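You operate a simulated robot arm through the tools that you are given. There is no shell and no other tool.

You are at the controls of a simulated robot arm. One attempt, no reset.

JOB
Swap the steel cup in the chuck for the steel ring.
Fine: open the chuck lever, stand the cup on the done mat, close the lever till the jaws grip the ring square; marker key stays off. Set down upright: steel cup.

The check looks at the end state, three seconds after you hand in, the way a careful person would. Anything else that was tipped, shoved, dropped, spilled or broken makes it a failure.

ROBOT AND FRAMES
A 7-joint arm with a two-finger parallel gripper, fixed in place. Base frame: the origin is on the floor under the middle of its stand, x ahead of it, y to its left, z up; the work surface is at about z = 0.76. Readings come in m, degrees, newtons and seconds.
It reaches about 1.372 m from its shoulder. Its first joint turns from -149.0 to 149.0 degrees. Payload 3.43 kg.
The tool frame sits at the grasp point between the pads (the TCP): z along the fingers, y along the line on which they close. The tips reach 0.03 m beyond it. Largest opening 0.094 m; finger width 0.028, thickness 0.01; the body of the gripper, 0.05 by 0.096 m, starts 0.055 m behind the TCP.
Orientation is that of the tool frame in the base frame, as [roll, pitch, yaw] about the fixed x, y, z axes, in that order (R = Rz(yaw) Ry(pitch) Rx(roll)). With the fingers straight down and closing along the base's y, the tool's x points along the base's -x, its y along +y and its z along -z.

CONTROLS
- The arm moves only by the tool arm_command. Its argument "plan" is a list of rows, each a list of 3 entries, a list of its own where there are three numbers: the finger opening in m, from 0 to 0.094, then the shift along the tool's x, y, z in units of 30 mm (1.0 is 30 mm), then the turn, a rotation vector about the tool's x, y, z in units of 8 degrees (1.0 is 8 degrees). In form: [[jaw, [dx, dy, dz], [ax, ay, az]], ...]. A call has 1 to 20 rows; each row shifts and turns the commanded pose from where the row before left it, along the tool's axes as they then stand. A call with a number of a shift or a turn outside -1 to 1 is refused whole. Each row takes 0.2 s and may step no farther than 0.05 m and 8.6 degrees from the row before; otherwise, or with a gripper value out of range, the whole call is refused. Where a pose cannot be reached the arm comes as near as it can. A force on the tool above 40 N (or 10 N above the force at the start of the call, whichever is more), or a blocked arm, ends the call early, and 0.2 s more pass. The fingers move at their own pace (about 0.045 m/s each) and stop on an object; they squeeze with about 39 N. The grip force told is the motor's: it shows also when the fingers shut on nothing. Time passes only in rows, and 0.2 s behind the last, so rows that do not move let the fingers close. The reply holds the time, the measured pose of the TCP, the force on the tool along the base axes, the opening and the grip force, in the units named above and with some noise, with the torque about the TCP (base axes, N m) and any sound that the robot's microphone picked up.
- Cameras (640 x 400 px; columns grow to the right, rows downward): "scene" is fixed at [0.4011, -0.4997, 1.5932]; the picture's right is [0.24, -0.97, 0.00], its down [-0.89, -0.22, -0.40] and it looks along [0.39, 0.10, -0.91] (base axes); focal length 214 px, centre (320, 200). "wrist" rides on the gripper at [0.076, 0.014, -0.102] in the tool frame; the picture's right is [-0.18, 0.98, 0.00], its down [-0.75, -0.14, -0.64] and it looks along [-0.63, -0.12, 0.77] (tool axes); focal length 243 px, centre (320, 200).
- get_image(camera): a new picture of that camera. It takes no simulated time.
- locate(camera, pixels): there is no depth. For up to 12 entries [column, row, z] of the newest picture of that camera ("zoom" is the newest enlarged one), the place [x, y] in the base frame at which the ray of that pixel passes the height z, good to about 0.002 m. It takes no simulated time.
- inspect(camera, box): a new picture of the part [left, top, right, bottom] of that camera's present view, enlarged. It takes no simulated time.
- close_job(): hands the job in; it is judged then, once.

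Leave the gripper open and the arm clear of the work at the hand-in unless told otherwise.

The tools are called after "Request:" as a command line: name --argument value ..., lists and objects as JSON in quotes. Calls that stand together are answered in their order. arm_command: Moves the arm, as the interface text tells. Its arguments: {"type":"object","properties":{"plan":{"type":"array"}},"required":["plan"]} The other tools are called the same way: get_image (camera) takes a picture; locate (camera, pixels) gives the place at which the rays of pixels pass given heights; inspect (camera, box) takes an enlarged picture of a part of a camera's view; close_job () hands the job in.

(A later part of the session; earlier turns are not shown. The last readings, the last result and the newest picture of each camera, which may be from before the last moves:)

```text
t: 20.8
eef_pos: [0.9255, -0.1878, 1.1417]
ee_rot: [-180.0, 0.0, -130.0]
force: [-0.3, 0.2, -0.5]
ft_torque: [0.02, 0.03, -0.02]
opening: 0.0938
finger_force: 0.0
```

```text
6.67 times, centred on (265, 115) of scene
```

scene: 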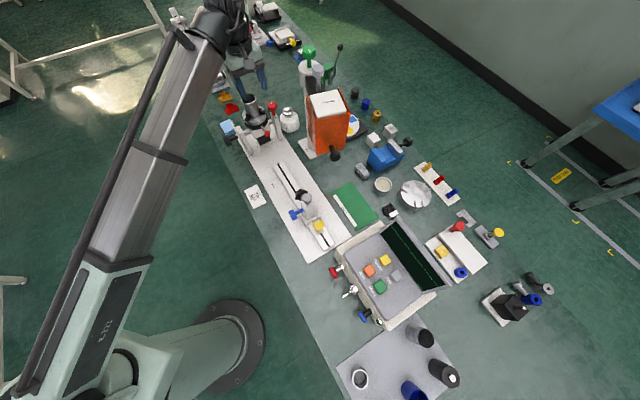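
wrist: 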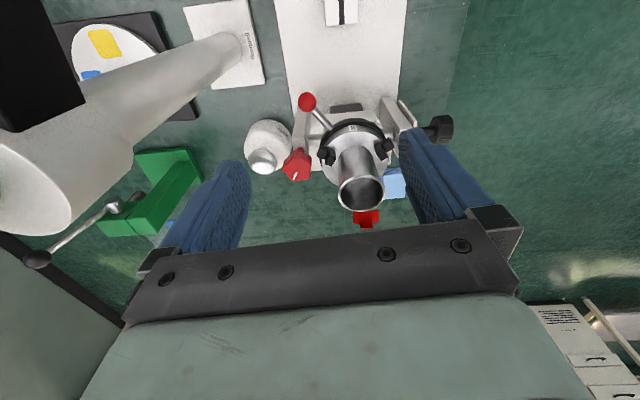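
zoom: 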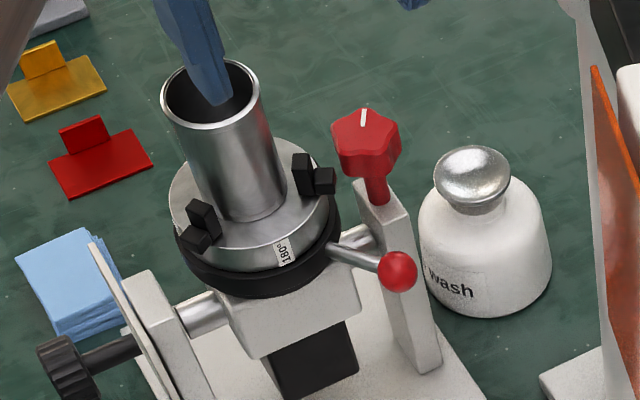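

The jaws are now clearly clear of the cup, with about 5 mm gap all round, so the lever is open and the cup stands free. Next I'll measure the cup rim and jaw heights for the pick-up.

Request:
inspect --camera "wrist" --box '[310, 115, 410, 215]'

Request:
locate --camera "zoom" --pixels '[[320, 200, 1.03]]'

```text
4.00 times, centred on (360, 165) of wrist
```

zoom: 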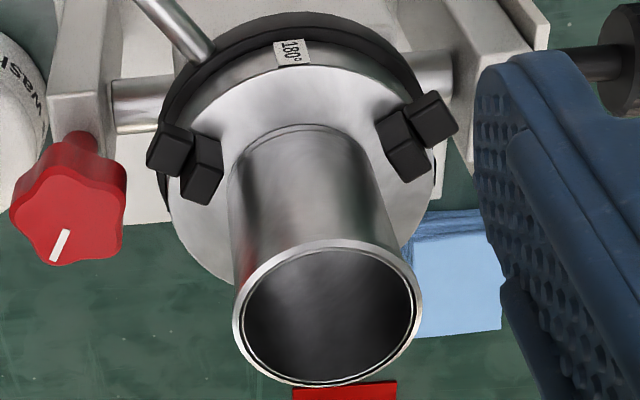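

```text
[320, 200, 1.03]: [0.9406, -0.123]
```

Request:
locate --camera "zoom" --pixels '[[328, 313, 1.02], [328, 313, 1.03], [328, 313, 1.04], [234, 310, 1.03], [422, 305, 1.03], [310, 124, 0.93], [310, 124, 0.94], [310, 124, 0.95], [408, 165, 0.96], [408, 165, 0.97], [408, 165, 0.98], [203, 188, 0.97]]'

Request:
inspect --camera "scene" --box '[238, 88, 282, 128]'

```text
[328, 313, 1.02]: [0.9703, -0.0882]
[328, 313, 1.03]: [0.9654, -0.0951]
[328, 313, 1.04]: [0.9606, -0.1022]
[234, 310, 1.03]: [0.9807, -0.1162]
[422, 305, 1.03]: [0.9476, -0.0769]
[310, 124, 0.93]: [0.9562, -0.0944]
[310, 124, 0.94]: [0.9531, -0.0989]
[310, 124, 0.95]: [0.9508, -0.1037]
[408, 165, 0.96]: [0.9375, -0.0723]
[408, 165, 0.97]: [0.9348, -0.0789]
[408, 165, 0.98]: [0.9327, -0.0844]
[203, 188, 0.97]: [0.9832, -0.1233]
```

```text
10.00 times, centred on (260, 108) of scene
```

zoom: 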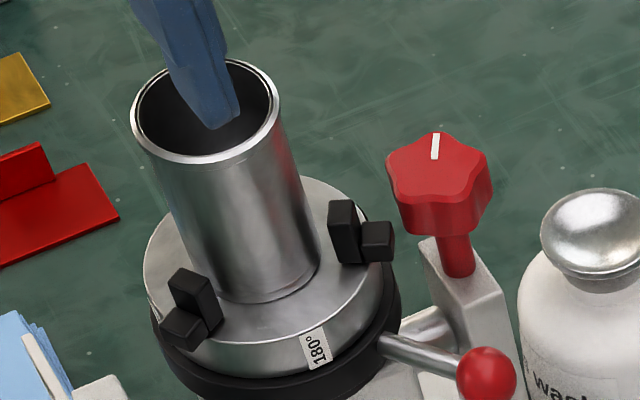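

Request:
locate --camera "zoom" --pixels '[[206, 112, 1.02], [206, 112, 1.025], [206, 112, 1.03], [206, 112, 1.035], [262, 302, 0.93], [262, 302, 0.94], [262, 302, 0.95], [190, 285, 0.95], [190, 285, 0.96], [190, 285, 0.97], [343, 213, 0.96], [343, 213, 0.97]]'

```text
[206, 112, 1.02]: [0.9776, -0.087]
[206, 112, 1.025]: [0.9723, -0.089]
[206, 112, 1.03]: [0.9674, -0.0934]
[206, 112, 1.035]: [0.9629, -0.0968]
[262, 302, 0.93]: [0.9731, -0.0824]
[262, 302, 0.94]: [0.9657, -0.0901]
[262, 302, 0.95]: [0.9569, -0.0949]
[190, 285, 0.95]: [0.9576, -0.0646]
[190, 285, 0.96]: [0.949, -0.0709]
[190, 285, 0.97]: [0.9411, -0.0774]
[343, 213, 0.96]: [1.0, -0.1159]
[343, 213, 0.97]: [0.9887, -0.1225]
```

The rim is at z≈1.029 with its centre near (0.967, -0.0935). The jaw tops are at z≈0.98 and the chuck face is around 0.96. I'll turn back to the original yaw and move over the cup, still high.

Request:
arm_command --plan '[[0.094, [0, 0, 0], [0, 0, 0.893]], [0.094, [0, 0, 0], [0, 0, 0.893]], [0.094, [0, 0, 0], [0, 0, 0.893]], [0.094, [0, 0, 0], [0, 0, 0.893]], [0.094, [0, 0, 0], [0, 0, 0.893]], [0.094, [0, 0, 0], [0, 0, 0.893]], [0.094, [0, 0, 0], [0, 0, 0.893]], [0.094, [-0.346, 0.786, 0], [0, 0, 0]], [0.094, [-0.346, 0.786, 0], [0, 0, 0]], [0.094, [-0.346, 0.786, 0], [0, 0, 0]], [0.094, [-0.346, 0.786, 0], [0, 0, 0]], [0.094, [0, 0, 0], [0, 0, 0]]]'

Request:
inspect --camera "wrist" --box '[270, 60, 390, 180]'

Request:
get_image --camera "wrist"

```text
t: 23.4
eef_pos: [0.964, -0.0924, 1.1432]
ee_rot: [-180.0, 0.0, 179.9]
force: [0.3, -0.9, 0.7]
ft_torque: [-0.01, -0.04, -0.01]
opening: 0.0942
finger_force: 0.2
```

```text
3.33 times, centred on (330, 120) of wrist
```

zoom: 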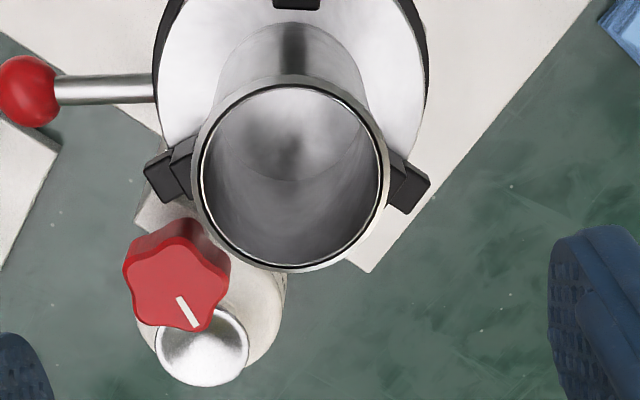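

```text
taken
```

wrist: 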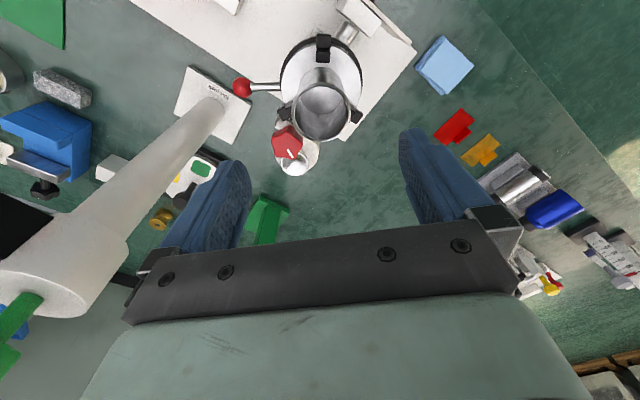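

Request:
inspect --camera "wrist" --box '[270, 60, 390, 180]'

Request:
locate --camera "zoom" --pixels '[[291, 173, 1.029], [193, 173, 1.029], [390, 173, 1.029], [291, 75, 1.029], [291, 272, 1.029], [176, 240, 0.98], [27, 90, 0.934]]'

```text
3.33 times, centred on (330, 120) of wrist
```

zoom: 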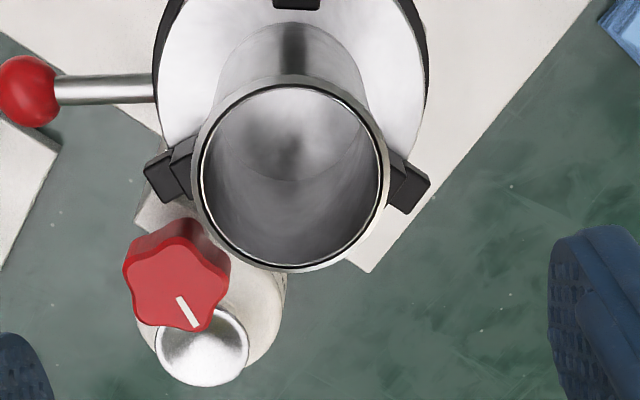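

```text
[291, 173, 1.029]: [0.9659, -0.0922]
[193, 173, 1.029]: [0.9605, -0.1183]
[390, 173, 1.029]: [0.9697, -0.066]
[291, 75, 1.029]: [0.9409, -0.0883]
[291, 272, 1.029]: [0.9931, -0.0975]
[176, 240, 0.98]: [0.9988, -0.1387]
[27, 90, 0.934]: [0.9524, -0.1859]
```

The cup centre is (0.966, -0.092) at z 1.029, so the TCP is within 2 mm of it. I'll narrow the fingers to 76 mm and descend to z≈1.016, which puts the tips at 0.986, just above the jaw tops and the knob. Then I'll close on the cup.

Request:
arm_command --plan '[[0.076, [-0.07, 0, 0.4], [0, 0, 0]], [0.076, [0, 0, 0.7], [0, 0, 0]], [0.076, [0, 0, 0.8], [0, 0, 0]], [0.076, [0, 0, 0.8], [0, 0, 0]], [0.076, [0, 0, 0.7], [0, 0, 0]], [0.076, [0, 0, 0.5], [0, 0, 0]], [0.076, [0, 0, 0.34], [0, 0, 0]], [0.076, [0, 0, 0], [0, 0, 0]]]'

Request:
get_image --camera "wrist"

Request:
inspect --camera "scene" --box '[225, 75, 305, 145]'

```text
t: 25.2
eef_pos: [0.9679, -0.0939, 1.0151]
ee_rot: [179.9, -0.1, -180.0]
force: [-0.6, -0.9, 0.2]
ft_torque: [-0.03, 0.0, 0.01]
opening: 0.0759
finger_force: 0.1
```

```text
taken
```

wrist: 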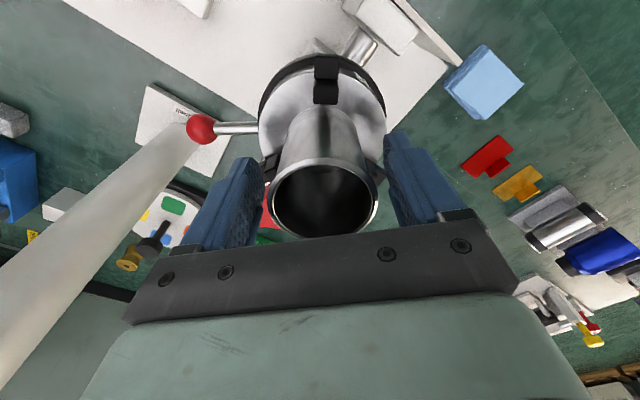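

```text
5.71 times, centred on (265, 110) of scene
```

zoom: 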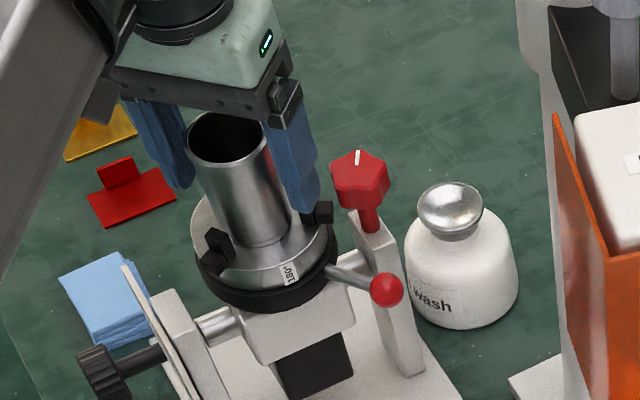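

The fingers straddle the cup with about 11 mm clearance on each side and nothing is touching. I'll close on it now.

Request:
arm_command --plan '[[0.06, [0, 0, 0], [0, 0, 0]], [0.045, [0, 0, 0], [0, 0, 0]], [0.04, [0, 0, 0], [0, 0, 0]], [0.04, [0, 0, 0], [0, 0, 0]], [0.04, [0, 0, 0], [0, 0, 0]]]'

Request:
inspect --camera "scene" --box '[238, 88, 282, 128]'

Request:
inspect --camera "wrist" --box '[240, 40, 400, 240]'

```text
t: 26.4
eef_pos: [0.9672, -0.0935, 1.0153]
ee_rot: [-179.9, 0.0, -179.9]
force: [-0.1, 0.3, 0.0]
ft_torque: [-0.03, 0.01, -0.01]
opening: 0.049
finger_force: 39.2
```

```text
10.00 times, centred on (260, 108) of scene
```

zoom: 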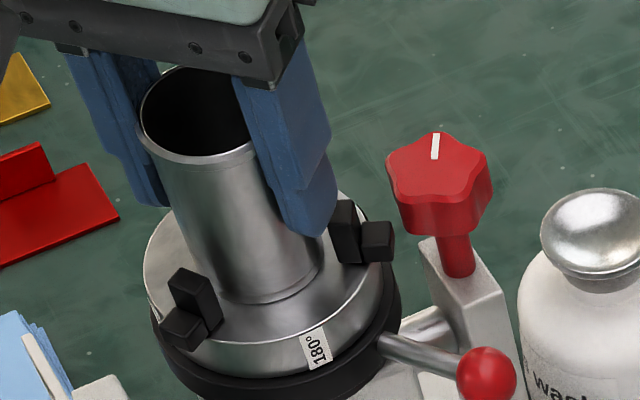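

```text
2.00 times, centred on (320, 140) of wrist
```

zoom: 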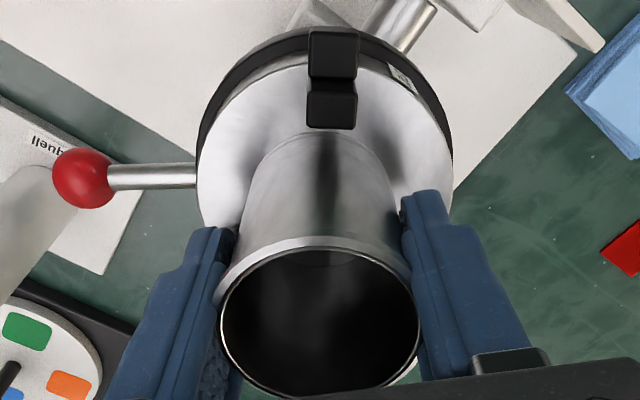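

The cup is held, with opening 49 mm and grip 39 N. I'll lift it straight up slowly.

Request:
arm_command --plan '[[0.04, [0, 0, -0.15], [0, 0, 0]], [0.04, [0, 0, -0.3], [0, 0, 0]], [0.04, [0, 0, -0.6], [0, 0, 0]], [0.04, [0, 0, -0.8], [0, 0, 0]], [0.04, [0, 0, -0.9], [0, 0, 0]], [0.04, [0, 0, -0.9], [0, 0, 0]], [0.04, [0, 0, -0.9], [0, 0, 0]], [0.04, [0, 0, -0.6], [0, 0, 0]], [0.04, [0, 0, 0], [0, 0, 0]]]'

Request:
inspect --camera "scene" --box '[215, 55, 315, 145]'

Request:
get_image --camera "wrist"

```text
t: 28.4
eef_pos: [0.9674, -0.0927, 1.1684]
ee_rot: [-180.0, 0.0, 180.0]
force: [0.3, 0.0, -2.1]
ft_torque: [0.01, -0.04, 0.02]
opening: 0.0486
finger_force: 38.9
```

```text
4.44 times, centred on (265, 100) of scene
```

zoom: 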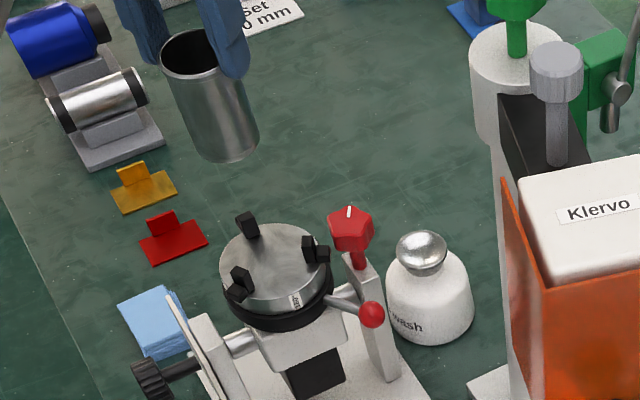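

```text
taken
```

wrist: 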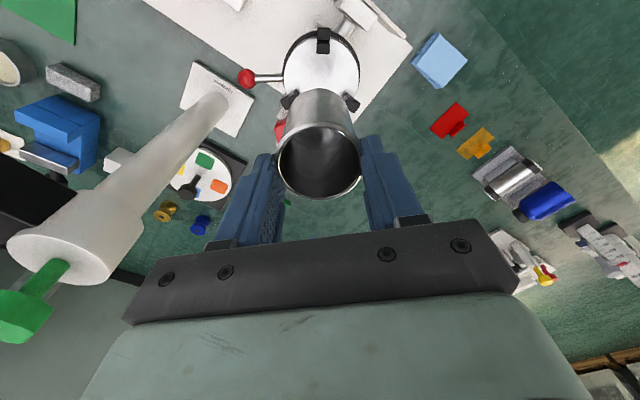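

The cup is up cleanly and the force reads about -2 N, its weight. The chuck face is now bare, so I'll measure its centre and height for placing the ring, and also the bottom of the cup.

Request:
inspect --camera "scene" --box '[240, 97, 304, 137]'

Request:
inspect --camera "wrist" --box '[270, 10, 380, 120]'

```text
10.00 times, centred on (272, 117) of scene
```

zoom: 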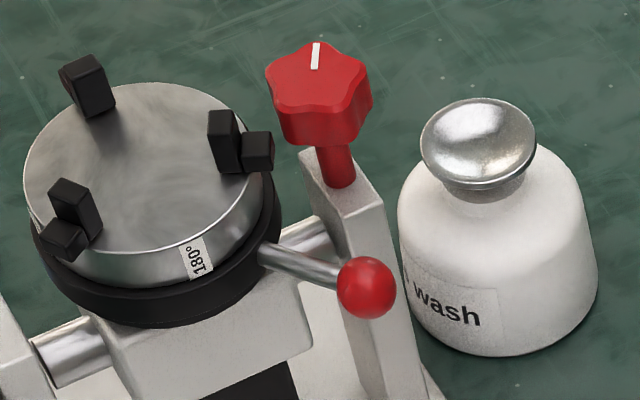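

```text
3.64 times, centred on (325, 65) of wrist
```

zoom: 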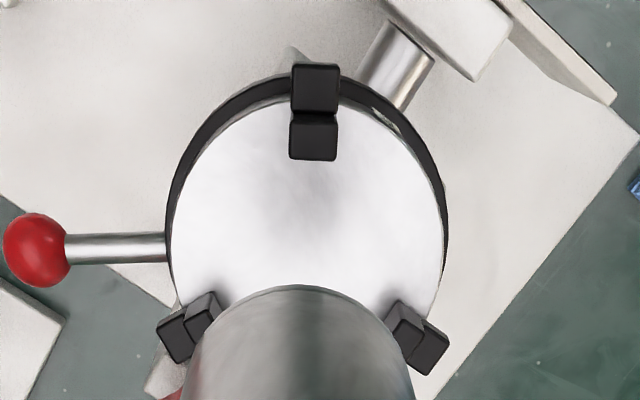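

Request:
locate --camera "zoom" --pixels '[[170, 230, 0.95], [443, 230, 0.95], [170, 230, 0.965], [443, 230, 0.965], [307, 97, 0.95], [307, 97, 0.965], [313, 160, 0.98], [313, 118, 0.98], [37, 250, 0.934], [218, 312, 0.98], [388, 306, 0.98]]'

Request:
inspect --camera "scene" --box '[240, 97, 304, 137]'

Request:
locate --camera "zoom" --pixels '[[144, 171, 0.94], [144, 171, 0.95], [144, 171, 0.96], [144, 171, 0.965], [25, 185, 0.96], [265, 160, 0.96], [70, 192, 0.98], [88, 66, 0.98], [222, 118, 0.98], [367, 287, 0.934], [140, 82, 0.96], [148, 259, 0.96]]'

```text
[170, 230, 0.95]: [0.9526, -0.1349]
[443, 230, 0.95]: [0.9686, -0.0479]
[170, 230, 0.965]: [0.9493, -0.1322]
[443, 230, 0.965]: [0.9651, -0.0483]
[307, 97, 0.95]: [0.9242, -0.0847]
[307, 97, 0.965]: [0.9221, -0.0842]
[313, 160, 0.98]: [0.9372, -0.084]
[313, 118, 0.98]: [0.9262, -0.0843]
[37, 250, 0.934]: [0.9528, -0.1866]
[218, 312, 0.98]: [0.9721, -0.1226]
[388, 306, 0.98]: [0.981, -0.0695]
```

```text
10.00 times, centred on (272, 117) of scene
```

zoom: 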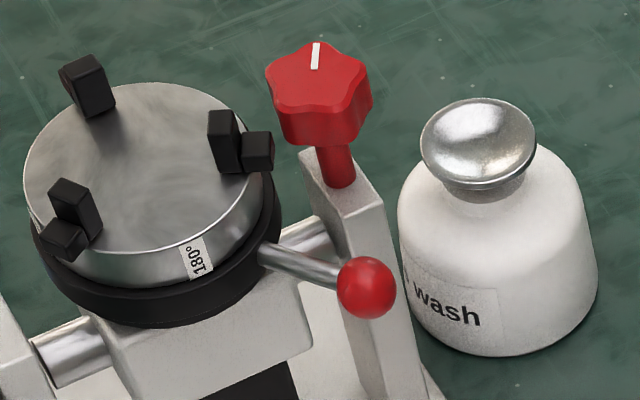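

```text
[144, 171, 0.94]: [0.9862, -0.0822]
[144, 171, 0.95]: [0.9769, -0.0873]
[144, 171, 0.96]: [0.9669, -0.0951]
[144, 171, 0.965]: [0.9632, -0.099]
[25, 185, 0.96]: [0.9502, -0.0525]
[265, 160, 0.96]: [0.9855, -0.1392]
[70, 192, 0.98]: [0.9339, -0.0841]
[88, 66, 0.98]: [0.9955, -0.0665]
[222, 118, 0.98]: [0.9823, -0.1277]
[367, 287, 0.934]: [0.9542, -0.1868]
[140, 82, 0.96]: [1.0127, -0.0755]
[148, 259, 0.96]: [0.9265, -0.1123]
```

The face is at z≈0.96 with its centre at (0.967, -0.093), and the cup's bottom is about 55 mm below the TCP. I'll carry the cup out toward the robot first and then along -y, keeping well clear of the Klervo head, to hover near the Done mat.

Request:
arm_command --plan '[[0.04, [0.4, -0.1, -0.111], [0, 0, 0]], [0.04, [0.85, -0.22, -0.111], [0, 0, 0]], [0.04, [0.85, -0.22, -0.111], [0, 0, 0]], [0.04, [0.85, -0.22, -0.111], [0, 0, 0]], [0.04, [0.85, -0.22, -0.111], [0, 0, 0]], [0.04, [0.85, -0.22, -0.111], [0, 0, 0]], [0.04, [0.85, -0.22, -0.111], [0, 0, 0]], [0.04, [0.85, -0.22, -0.111], [0, 0, 0]], [0.04, [0.83, -0.26, -0.111], [0, 0, 0]], [0.04, [0.091, -0.909, 0], [0, 0, 0]], [0.04, [0.091, -0.909, 0], [0, 0, 0]], [0.04, [0.091, -0.909, 0], [0, 0, 0]], [0.04, [0.091, -0.909, 0], [0, 0, 0]], [0.04, [0.091, -0.909, 0], [0, 0, 0]], [0.04, [0.091, -0.909, 0], [0, 0, 0]], [0.04, [0.091, -0.909, 0], [0, 0, 0]], [0.04, [0.091, -0.909, 0], [0, 0, 0]], [0.04, [0.091, -0.909, 0], [0, 0, 0]], [0.04, [0.091, -0.6, 0], [0, 0, 0]], [0.04, [0, 0, 0], [0, 0, 0]]]'

Request:
get_image --camera "scene"

Request:
get_image --camera "wrist"

```text
t: 29.5
eef_pos: [0.8785, -0.1162, 1.182]
ee_rot: [-179.9, 0.5, 179.7]
force: [6.2, -1.8, -13.7]
ft_torque: [-0.16, -0.06, -0.04]
opening: 0.0482
finger_force: 39.3
stopped in row 5: the force on the tool passed its limit at 51 N (the readings are from after the stop); the commanded pose is now the measured one
```

```text
taken
```

scene: 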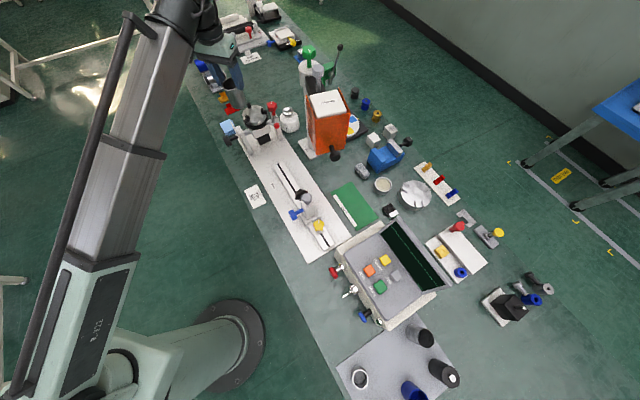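

```text
taken
```

wrist: 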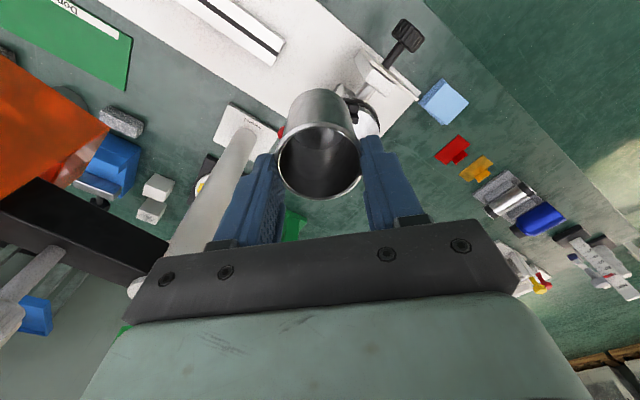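

The call stopped at row 5 on a force spike of 51 N at (0.8785, -0.116, 1.182). I can't see anything near the cup, so before moving again I'll hold still, read the force and look closer.

Request:
arm_command --plan '[[0.04, [0, 0, 0], [0, 0, 0]], [0.04, [0, 0, 0], [0, 0, 0]]]'

Request:
inspect --camera "scene" --box '[175, 10, 295, 150]'

Request:
inspect --camera "wrist" --box '[220, 60, 420, 240]'

```text
t: 30.1
eef_pos: [0.8789, -0.1157, 1.1813]
ee_rot: [-179.9, 0.5, 179.5]
force: [9.5, -3.1, -20.5]
ft_torque: [-0.18, -0.34, 0.01]
opening: 0.0487
finger_force: 38.9
```

```text
2.86 times, centred on (235, 80) of scene
```

zoom: 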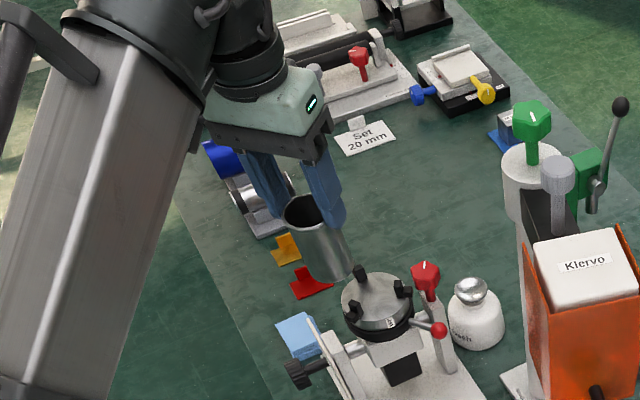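

```text
2.22 times, centred on (320, 150) of wrist
```

zoom: 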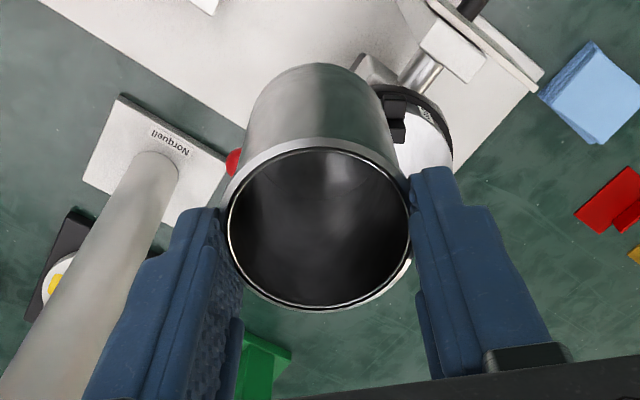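

The steady force of about (+9, -3, -20) N has its line of action through the wrist camera. That means the camera housing is touching the arm's own forearm at this high, pulled-back pose, and the cup isn't touching anything. Going lower should free it, and there's plenty of height above the chuck.

Request:
arm_command --plan '[[0.04, [0, 0, 0.3], [0, 0, 0]], [0.04, [0, 0, 0.5], [0, 0, 0]], [0.04, [0, 0, 0.6], [0, 0, 0]], [0.04, [0, 0, 0.6], [0, 0, 0]], [0.04, [0, 0, 0], [0, 0, 0]]]'

Request:
inspect --camera "scene" --box '[175, 10, 295, 150]'

Request:
get_image --camera "wrist"

```text
t: 31.3
eef_pos: [0.8796, -0.1158, 1.1221]
ee_rot: [-179.9, 0.3, 179.7]
force: [0.2, -0.3, -0.6]
ft_torque: [-0.03, -0.01, 0.01]
opening: 0.0483
finger_force: 39.0
```

```text
2.86 times, centred on (235, 80) of scene
```

zoom: 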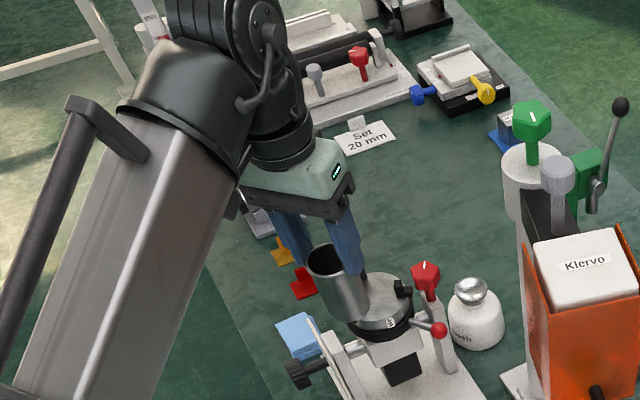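

```text
taken
```

wrist: 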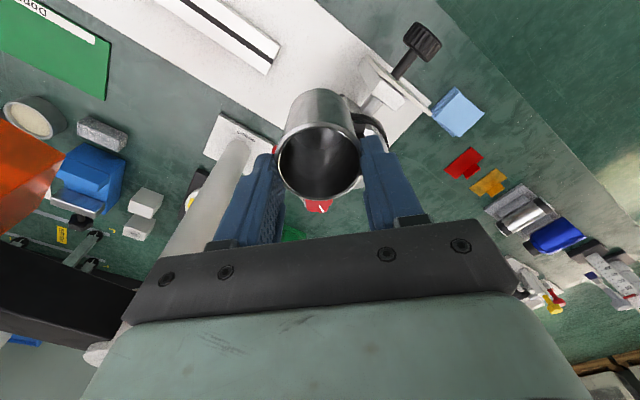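

Contact is gone and the cup is still upright in the fingers. Before crossing toward the mat I'll check how far the Klervo head sticks out, using both views.

Request:
inspect --camera "wrist" --box '[0, 80, 200, 240]'

Request:
locate --camera "wrist" --pixels '[[64, 166, 0.85], [64, 166, 0.95], [64, 166, 1.05], [0, 122, 0.85], [0, 122, 0.95], [0, 122, 1.05], [95, 345, 1.1]]'

Request:
locate --camera "scene" --pixels '[[314.4, 154.7, 0.8], [314.4, 154.7, 0.85], [314.4, 154.7, 0.9], [345.3, 148.2, 0.8], [345.3, 148.2, 0.85], [345.3, 148.2, 0.9], [313.1, 118, 1.0], [313.1, 118, 1.05], [350, 113, 1.0], [350, 113, 1.05], [334, 156, 0.85], [334, 156, 0.9]]'

```text
2.50 times, centred on (100, 160) of wrist
```

zoom: 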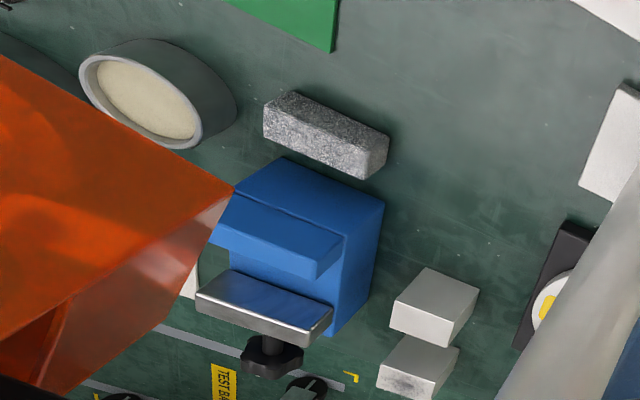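

```text
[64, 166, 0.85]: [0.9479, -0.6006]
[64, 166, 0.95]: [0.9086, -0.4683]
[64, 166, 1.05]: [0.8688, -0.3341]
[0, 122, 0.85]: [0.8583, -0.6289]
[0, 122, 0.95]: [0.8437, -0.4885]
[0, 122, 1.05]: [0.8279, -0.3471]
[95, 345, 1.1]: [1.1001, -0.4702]
```

```text
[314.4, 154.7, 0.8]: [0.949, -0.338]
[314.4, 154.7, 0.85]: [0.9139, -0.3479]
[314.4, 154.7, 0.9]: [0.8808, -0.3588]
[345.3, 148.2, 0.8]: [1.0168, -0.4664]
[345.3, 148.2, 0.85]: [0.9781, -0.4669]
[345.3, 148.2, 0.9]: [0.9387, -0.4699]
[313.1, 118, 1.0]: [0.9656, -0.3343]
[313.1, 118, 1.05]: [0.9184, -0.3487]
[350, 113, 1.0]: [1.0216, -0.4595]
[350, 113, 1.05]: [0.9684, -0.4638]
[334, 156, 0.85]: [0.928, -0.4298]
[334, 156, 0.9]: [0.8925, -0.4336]
```

By triangulation the head hangs from z≈0.95 to 1.15, and its front face runs from (0.85, -0.37) to (0.90, -0.47). So I'll pass at x≈0.75. First I'll turn the gripper 40° to keep the camera away from the forearm, and travel a little lower.

Request:
arm_command --plan '[[0.04, [0, 0, 0], [0, 0, -1]], [0.04, [0, 0, 0], [0, 0, -1]], [0.04, [0, 0, 0], [0, 0, -1]], [0.04, [0, 0, 0], [0, 0, -1]], [0.04, [0, 0, 0], [0, 0, -1]], [0.04, [0.4, -0.1, 0.11], [0, 0, 0]], [0.04, [0.807, -0.212, 0.11], [0, 0, 0]], [0.04, [0.807, -0.212, 0.11], [0, 0, 0]], [0.04, [0.807, -0.212, 0.11], [0, 0, 0]], [0.04, [0.807, -0.212, 0.11], [0, 0, 0]], [0.04, [0.807, -0.212, 0.11], [0, 0, 0]], [0.04, [0.807, -0.212, 0.11], [0, 0, 0]], [0.04, [0.807, -0.212, 0.11], [0, 0, 0]], [0.04, [0.807, -0.212, 0.11], [0, 0, 0]], [0.04, [0.4, -0.1, 0], [0, 0, 0]], [0.04, [0, 0, 0], [0, 0, 0]]]'

Request:
get_image --camera "scene"

Request:
get_image --camera "wrist"

```text
t: 34.7
eef_pos: [0.7483, -0.3018, 1.0911]
ee_rot: [-179.6, 0.4, -140.4]
force: [0.6, -0.8, -1.8]
ft_torque: [0.01, 0.0, 0.01]
opening: 0.0482
finger_force: 39.2
```

```text
taken
```

scene: 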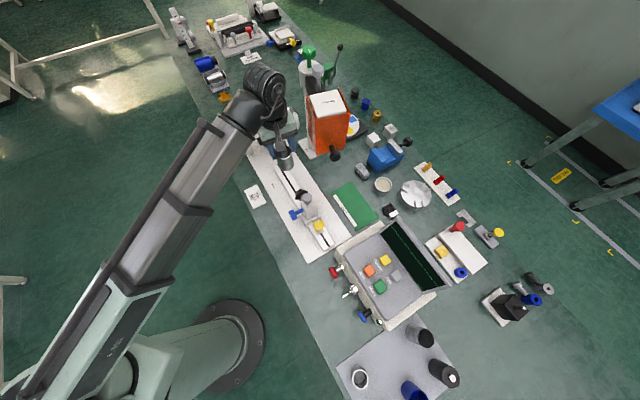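

```text
taken
```

wrist: 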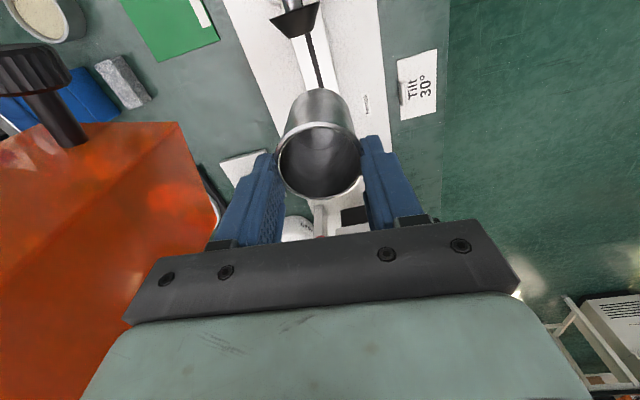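

The crossing is clear so far. The tool is tilted about 0.5° left over from the stop, so I'll level it and carry on along -y to (0.735, -0.42).

Request:
arm_command --plan '[[0.04, [0.3, -0.3, 0], [-0.045, 0.054, 0]], [0.04, [0.574, -0.546, 0], [0, 0, 0]], [0.04, [0.574, -0.546, 0], [0, 0, 0]], [0.04, [0.574, -0.546, 0], [0, 0, 0]], [0.04, [0.574, -0.546, 0], [0, 0, 0]], [0.04, [0.274, -0.246, 0], [0, 0, 0]], [0.04, [0, 0, 0], [0, 0, 0]]]'

Request:
get_image --camera "scene"

Request:
get_image --camera "wrist"

```text
t: 35.7
eef_pos: [0.7377, -0.3669, 1.0914]
ee_rot: [179.3, 0.4, -139.1]
force: [-4.7, 17.3, -3.0]
ft_torque: [-1.5, -0.29, 0.73]
opening: 0.0485
finger_force: 38.6
stopped in row 4: the force on the tool passed its limit at 61 N (the readings are from after the stop); the commanded pose is now the measured one
```

```text
taken
```

scene: 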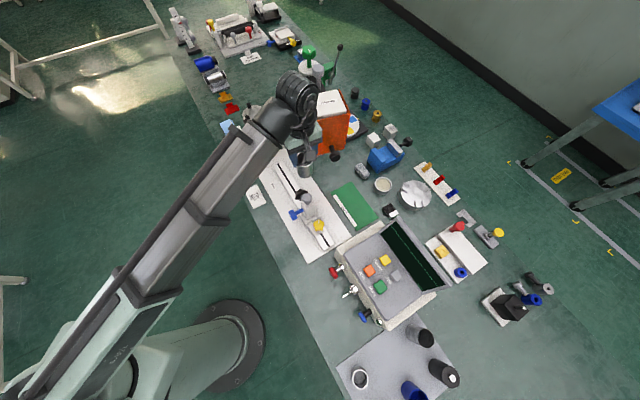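

```text
taken
```

wrist: 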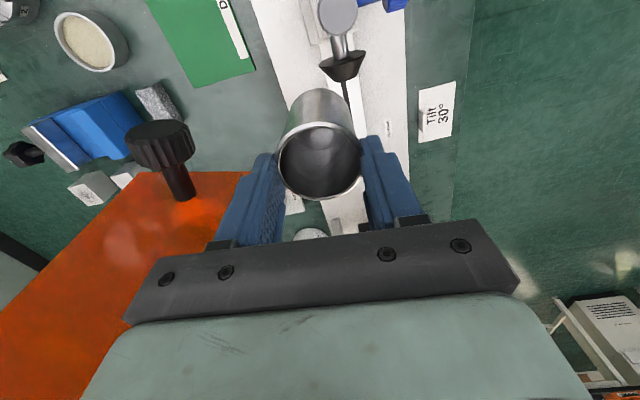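

The hand's corner touched the Klervo head at about (0.785, -0.39, 1.17), so the head reaches farther toward the robot than I had estimated. I'll back straight away from it (toward -x and +y), then check that nothing moved.

Request:
arm_command --plan '[[0.04, [0.06, 0.4, 0], [0, 0, 0]], [0.04, [0.06, 0.7, 0], [0, 0, 0]], [0.04, [0.06, 0.7, 0], [0, 0, 0]], [0.04, [0, 0, 0], [0, 0, 0]]]'

Request:
get_image --camera "wrist"

Request:
inspect --camera "scene" --box '[260, 30, 400, 180]'

```text
t: 36.7
eef_pos: [0.6999, -0.3336, 1.092]
ee_rot: [179.5, 0.3, -139.4]
force: [-0.5, -0.3, -1.6]
ft_torque: [0.0, -0.03, 0.02]
opening: 0.0481
finger_force: 39.2
```

```text
taken
```

wrist: 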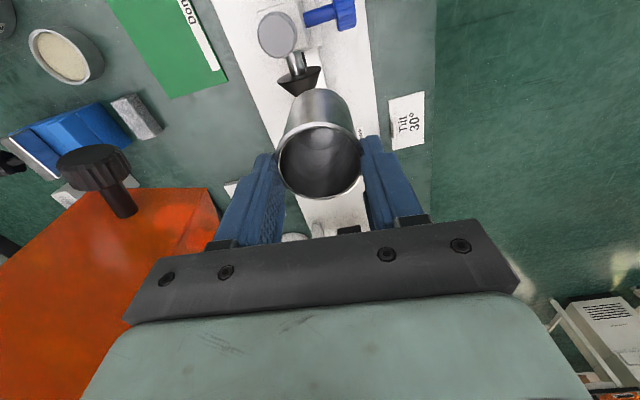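

```text
2.67 times, centred on (330, 105) of scene
```

zoom: 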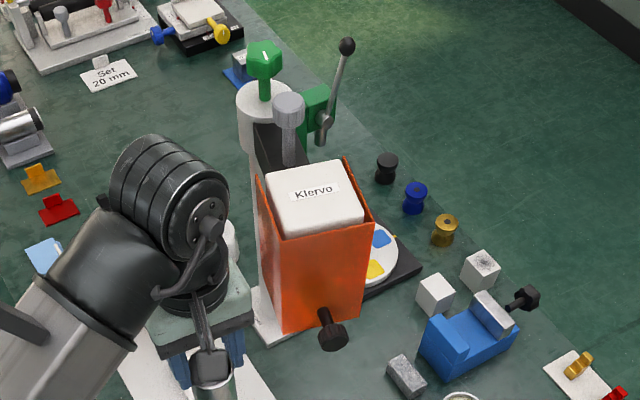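

Nothing on the head appears to have shifted, since its corners are at the same pixels as before. I'll pin down its near corner and knob properly, and find the controller's height.

Request:
locate --camera "wrist" --pixels '[[205, 188, 1.0], [205, 188, 1.03], [205, 188, 1.06], [110, 190, 1.03], [95, 165, 1.03], [95, 165, 1.06], [95, 165, 1.0], [275, 32, 0.9], [275, 32, 0.95], [300, 82, 0.9]]'

Request:
inspect --camera "scene" --box '[290, 140, 350, 180]'

Request:
locate --camera "scene" --pixels '[[314.4, 154.7, 1.0], [314.4, 154.7, 1.03], [334, 155, 1.0], [334, 155, 1.03], [334, 155, 1.06], [383, 222, 0.85], [383, 222, 0.9], [383, 222, 0.95], [447, 291, 0.9], [345, 245, 0.8], [345, 245, 0.85], [305, 197, 0.9]]'

```text
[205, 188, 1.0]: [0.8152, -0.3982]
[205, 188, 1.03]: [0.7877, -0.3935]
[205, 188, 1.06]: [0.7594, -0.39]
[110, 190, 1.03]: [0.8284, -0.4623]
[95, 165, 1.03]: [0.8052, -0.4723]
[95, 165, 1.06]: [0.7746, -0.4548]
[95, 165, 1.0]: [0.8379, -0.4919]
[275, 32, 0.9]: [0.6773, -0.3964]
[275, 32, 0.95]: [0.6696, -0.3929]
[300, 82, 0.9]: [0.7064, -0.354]
```

```text
10.00 times, centred on (320, 160) of scene
```

zoom: 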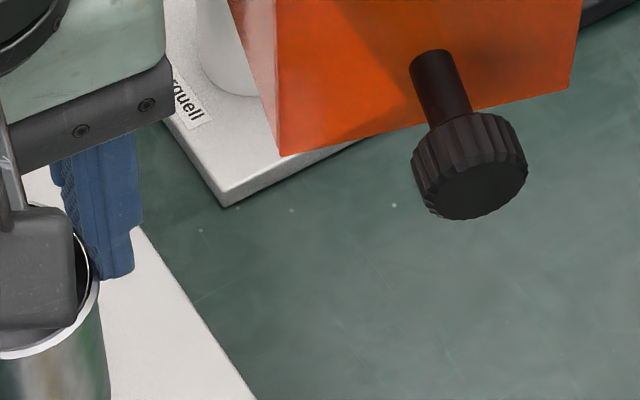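

```text
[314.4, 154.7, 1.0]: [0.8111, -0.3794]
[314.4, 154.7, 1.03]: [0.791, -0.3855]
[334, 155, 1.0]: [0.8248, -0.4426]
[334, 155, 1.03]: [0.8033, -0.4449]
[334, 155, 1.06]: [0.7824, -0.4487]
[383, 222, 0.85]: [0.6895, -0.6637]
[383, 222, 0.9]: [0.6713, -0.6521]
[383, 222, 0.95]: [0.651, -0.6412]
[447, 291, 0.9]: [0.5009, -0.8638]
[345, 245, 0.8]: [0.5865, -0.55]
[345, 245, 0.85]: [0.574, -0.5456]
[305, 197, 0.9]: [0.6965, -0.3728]
```

The near corner is confirmed at (0.79, -0.388), z 1.03 to 1.19, and the knob at about (0.77, -0.45, 1.06). I'll level the tool again and pass farther out at x≈0.67, lowering a little. That keeps about 5 cm between hand and head.

Request:
arm_command --plan '[[0.04, [0.3, -0.2, 0.3], [0.062, 0.037, 0]], [0.04, [0.647, -0.413, 0.467], [0, 0, 0]], [0.04, [0.647, -0.413, 0.467], [0, 0, 0]], [0.04, [0.35, -0.21, 0.167], [0, 0, 0]], [0.04, [0.64, -0.55, 0], [0, 0, 0]], [0.04, [0.64, -0.55, 0], [0, 0, 0]], [0.04, [0.64, -0.55, 0], [0, 0, 0]], [0.04, [0.64, -0.55, 0], [0, 0, 0]], [0.04, [0, 0, 0], [0, 0, 0]]]'

Request:
get_image --camera "scene"

Request:
get_image --camera "wrist"

```text
t: 38.7
eef_pos: [0.6625, -0.4998, 1.0508]
ee_rot: [179.9, 0.0, -139.3]
force: [-0.1, -0.1, -2.0]
ft_torque: [0.02, -0.01, 0.04]
opening: 0.0484
finger_force: 38.9
```

```text
taken
```

scene: 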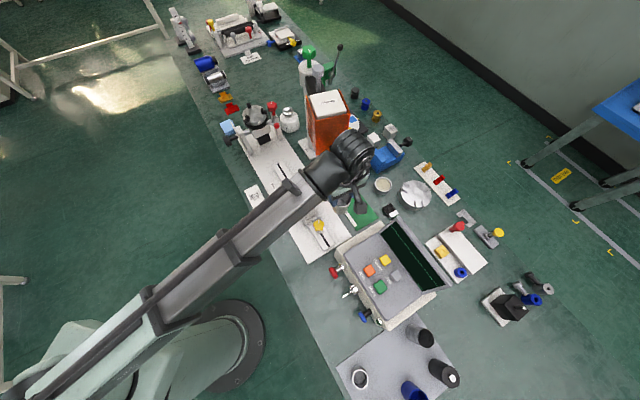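

```text
taken
```

wrist: 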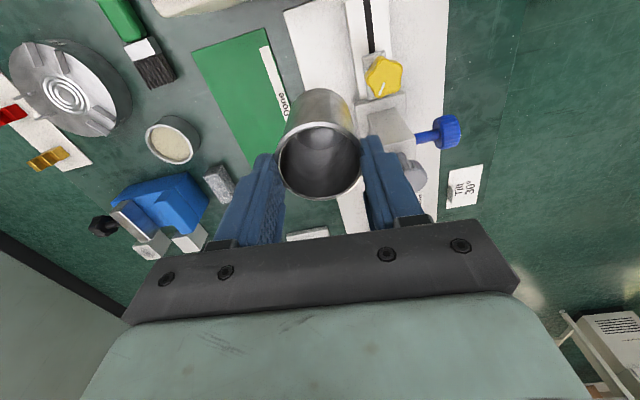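

Past the head now, and the tool is level again. The Done mat shows at wrist (240,110). I'll turn the gripper 50° so the camera stays away from the controller, then move over the far half of the mat at about (0.74, -0.585).

Request:
arm_command --plan '[[0.04, [0, 0, 0], [0, 0, 0.893]], [0.04, [0, 0, 0], [0, 0, 0.893]], [0.04, [0, 0, 0], [0, 0, 0.893]], [0.04, [0, 0, 0], [0, 0, 0.893]], [0.04, [0, 0, 0], [0, 0, 0.893]], [0.04, [0, 0, 0], [0, 0, 0.893]], [0.04, [0, 0, 0], [0, 0, 0.893]], [0.04, [-0.4, -0.3, 0], [0, 0, 0]], [0.04, [-0.753, -0.594, 0], [0, 0, 0]], [0.04, [-0.753, -0.594, 0], [0, 0, 0]], [0.04, [-0.753, -0.594, 0], [0, 0, 0]], [0.04, [-0.35, -0.3, 0], [0, 0, 0]], [0.04, [0, 0, 0], [0, 0, 0]]]'

Request:
get_image --camera "scene"

Request:
get_image --camera "wrist"

```text
t: 41.5
eef_pos: [0.7415, -0.5826, 1.0489]
ee_rot: [-179.9, -0.1, 170.7]
force: [-0.2, -0.2, -1.8]
ft_torque: [0.05, -0.02, 0.0]
opening: 0.0483
finger_force: 39.0
```

```text
taken
```

scene: 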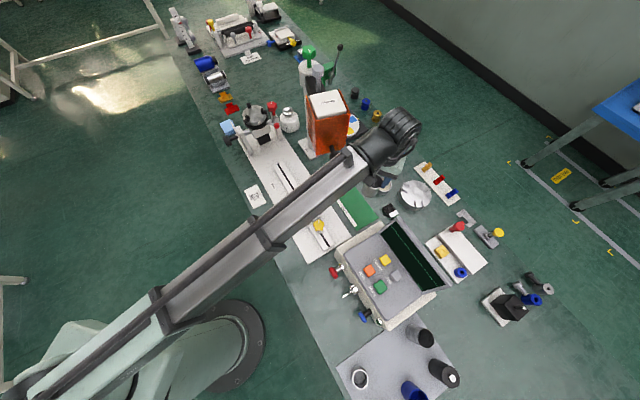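

```text
taken
```

wrist: 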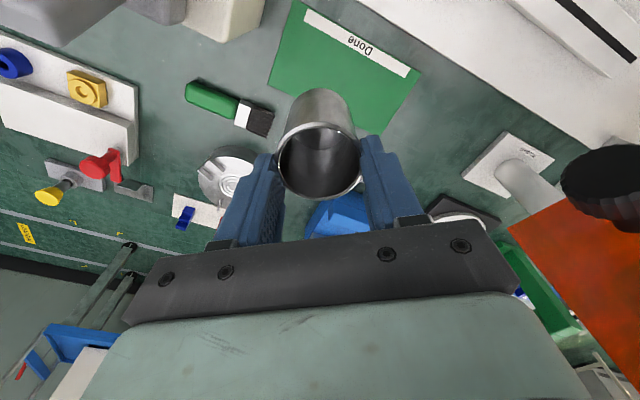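

The cup hovers over the mat area. I'll check the mat corners from this nearer view before lowering.

Request:
locate --camera "wrist" --pixels '[[268, 86, 0.762], [298, 2, 0.762], [421, 74, 0.762], [392, 134, 0.762], [306, 9, 0.762], [411, 73, 0.762], [260, 0, 0.85], [260, 0, 0.9]]'

Request:
inspect --camera "scene" --box '[290, 100, 430, 240]'

Request:
inspect --camera "wrist" --box '[220, 0, 440, 210]'

```text
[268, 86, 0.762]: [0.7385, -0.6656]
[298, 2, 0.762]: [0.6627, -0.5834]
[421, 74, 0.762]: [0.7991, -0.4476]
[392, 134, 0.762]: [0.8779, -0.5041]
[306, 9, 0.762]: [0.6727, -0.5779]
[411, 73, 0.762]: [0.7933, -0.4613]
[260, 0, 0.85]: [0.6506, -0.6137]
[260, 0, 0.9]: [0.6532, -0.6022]
```

```text
2.86 times, centred on (360, 170) of scene
```

zoom: 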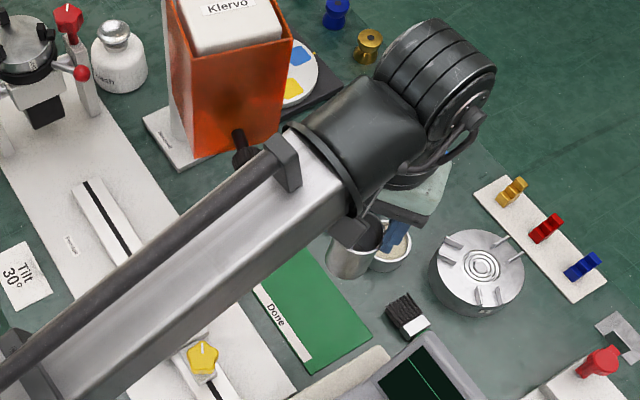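

```text
1.90 times, centred on (330, 105) of wrist
```

zoom: 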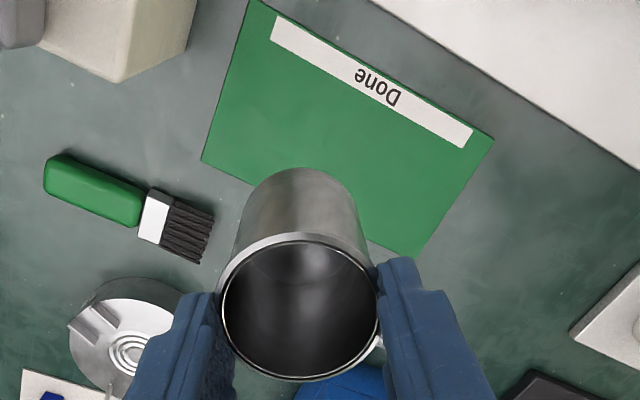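

The mat corners agree, and (0.7415, -0.583) is centred across the mat and 4 cm toward its far end. I'll lower in stages, starting down to TCP z≈0.91.

Request:
arm_command --plan '[[0.04, [0, 0, 0.5], [0, 0, 0]], [0.04, [0, 0, 0.8], [0, 0, 0]], [0.04, [0, 0, 0.8], [0, 0, 0]], [0.04, [0, 0, 0.8], [0, 0, 0]], [0.04, [0, 0, 0.8], [0, 0, 0]], [0.04, [0, 0, 0.8], [0, 0, 0]], [0.04, [0, 0, 0], [0, 0, 0]]]'

Request:
inspect --camera "scene" --box '[290, 100, 430, 240]'

Request:
inspect --camera "wrist" --box '[220, 0, 440, 210]'

```text
t: 43.1
eef_pos: [0.7416, -0.5844, 0.9142]
ee_rot: [-180.0, -0.1, 170.7]
force: [0.0, -0.1, -1.1]
ft_torque: [0.03, -0.03, 0.02]
opening: 0.0481
finger_force: 38.8
```

```text
2.86 times, centred on (360, 170) of scene
```

zoom: 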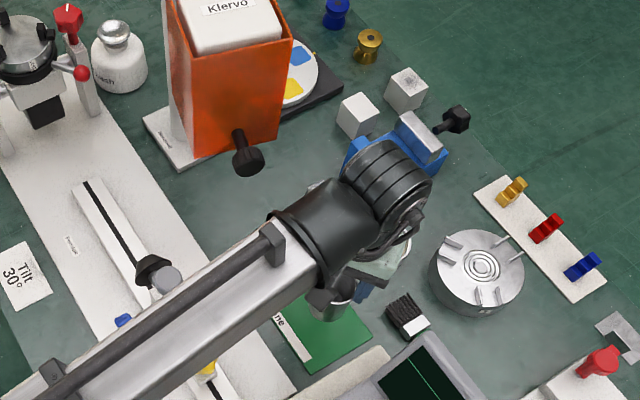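

```text
1.90 times, centred on (330, 105) of wrist
```

zoom: 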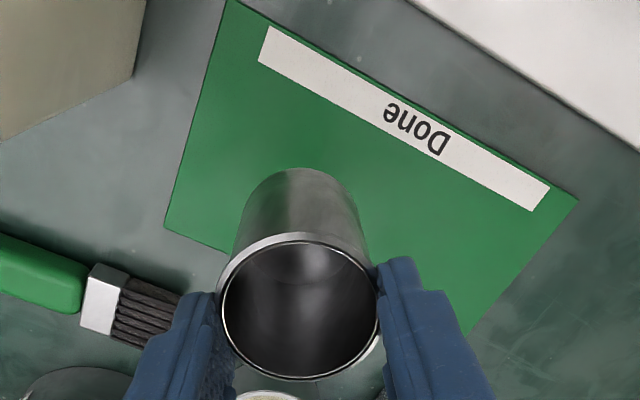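

The clearance to the head is good. The brush lies near the mat, so I'll check its distance from the -y finger before going lower.

Request:
locate --camera "zoom" --pixels '[[180, 300, 0.78], [180, 340, 0.78], [110, 300, 0.78], [165, 230, 0.762], [540, 195, 0.762]]'

Request:
arm_command --plan '[[0.04, [0, 0, 0.6], [0, 0, 0]], [0.04, [0, 0, 0.7], [0, 0, 0]], [0.04, [0, 0, 0.6], [0, 0, 0]], [0.04, [0, 0, 0.4], [0, 0, 0]], [0.04, [0, 0, 0], [0, 0, 0]]]'

Request:
inspect --camera "scene" --box '[320, 150, 420, 240]'

Request:
get_image --camera "wrist"

```text
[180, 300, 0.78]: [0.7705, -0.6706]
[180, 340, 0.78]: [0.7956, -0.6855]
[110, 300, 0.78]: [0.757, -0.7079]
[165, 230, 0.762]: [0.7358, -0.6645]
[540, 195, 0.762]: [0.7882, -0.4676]
```

```text
t: 44.3
eef_pos: [0.742, -0.5839, 0.8485]
ee_rot: [179.9, 0.1, 170.7]
force: [3.9, -0.3, 33.5]
ft_torque: [0.25, -0.09, -0.03]
opening: 0.0484
finger_force: 39.1
```

```text
4.44 times, centred on (370, 195) of scene
```

zoom: 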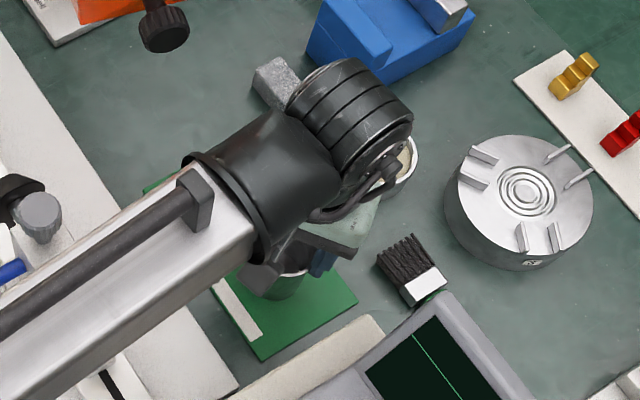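

```text
taken
```

wrist: 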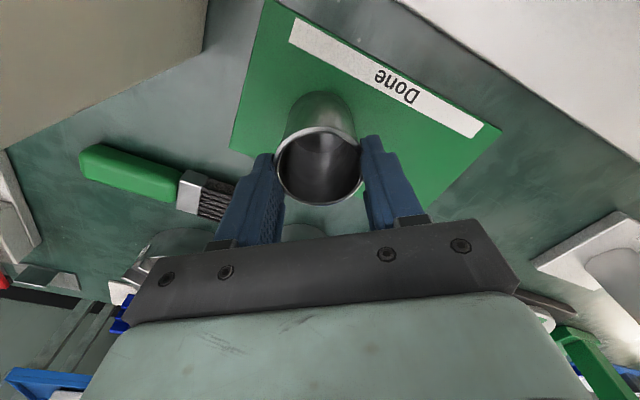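

Contact came at TCP z 0.8485 with 33 N straight up through the cup axis. Comparing wrist pictures, the cup had slid about 3 cm down in the grip during the first lift, so the fingers now hold it near the rim. Its bottom is on the mat. The brush is well away. I'll ease off the pressure before letting go.

Request:
arm_command --plan '[[0.04, [0, 0, -0.06], [0, 0, 0]], [0.04, [0, 0, -0.04], [0, 0, 0]], [0.04, [0, 0, 0], [0, 0, 0]]]'

Request:
inspect --camera "wrist" --box '[220, 60, 420, 240]'

```text
t: 45.1
eef_pos: [0.7417, -0.5843, 0.8469]
ee_rot: [179.9, -0.3, 170.6]
force: [0.3, 0.0, -0.3]
ft_torque: [-0.02, -0.02, -0.01]
opening: 0.0481
finger_force: 38.3
```

```text
2.22 times, centred on (320, 150) of wrist
```

zoom: 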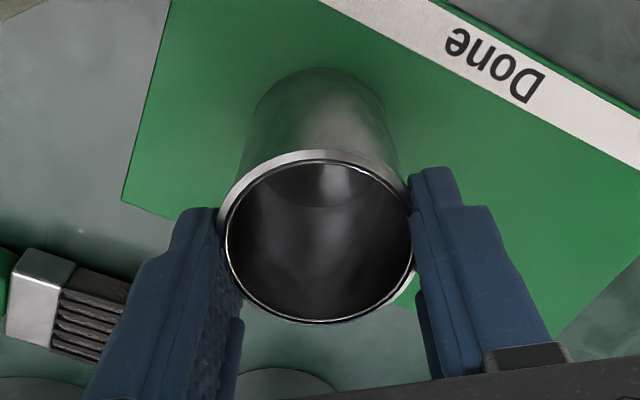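

The force is about zero, so the mat carries the cup's weight and it's standing on its bottom. I'll open the fingers gently.

Request:
arm_command --plan '[[0.052, [0, 0, 0], [0, 0, 0]], [0.058, [0, 0, 0], [0, 0, 0]], [0.066, [0, 0, 0], [0, 0, 0]], [0.076, [0, 0, 0], [0, 0, 0]], [0.08, [0, 0, 0], [0, 0, 0]]]'

Request:
inspect --camera "wrist" --box '[220, 60, 420, 240]'

```text
t: 46.3
eef_pos: [0.7409, -0.5839, 0.8489]
ee_rot: [180.0, -0.1, 170.6]
force: [1.0, -0.4, -0.6]
ft_torque: [0.0, -0.01, -0.03]
opening: 0.0799
finger_force: 0.0
```

```text
2.22 times, centred on (320, 150) of wrist
```

zoom: 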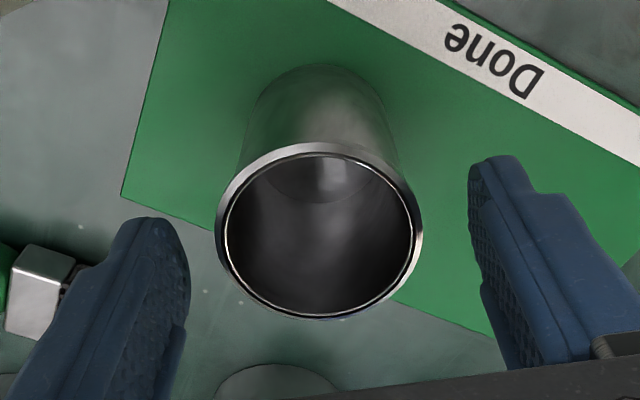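

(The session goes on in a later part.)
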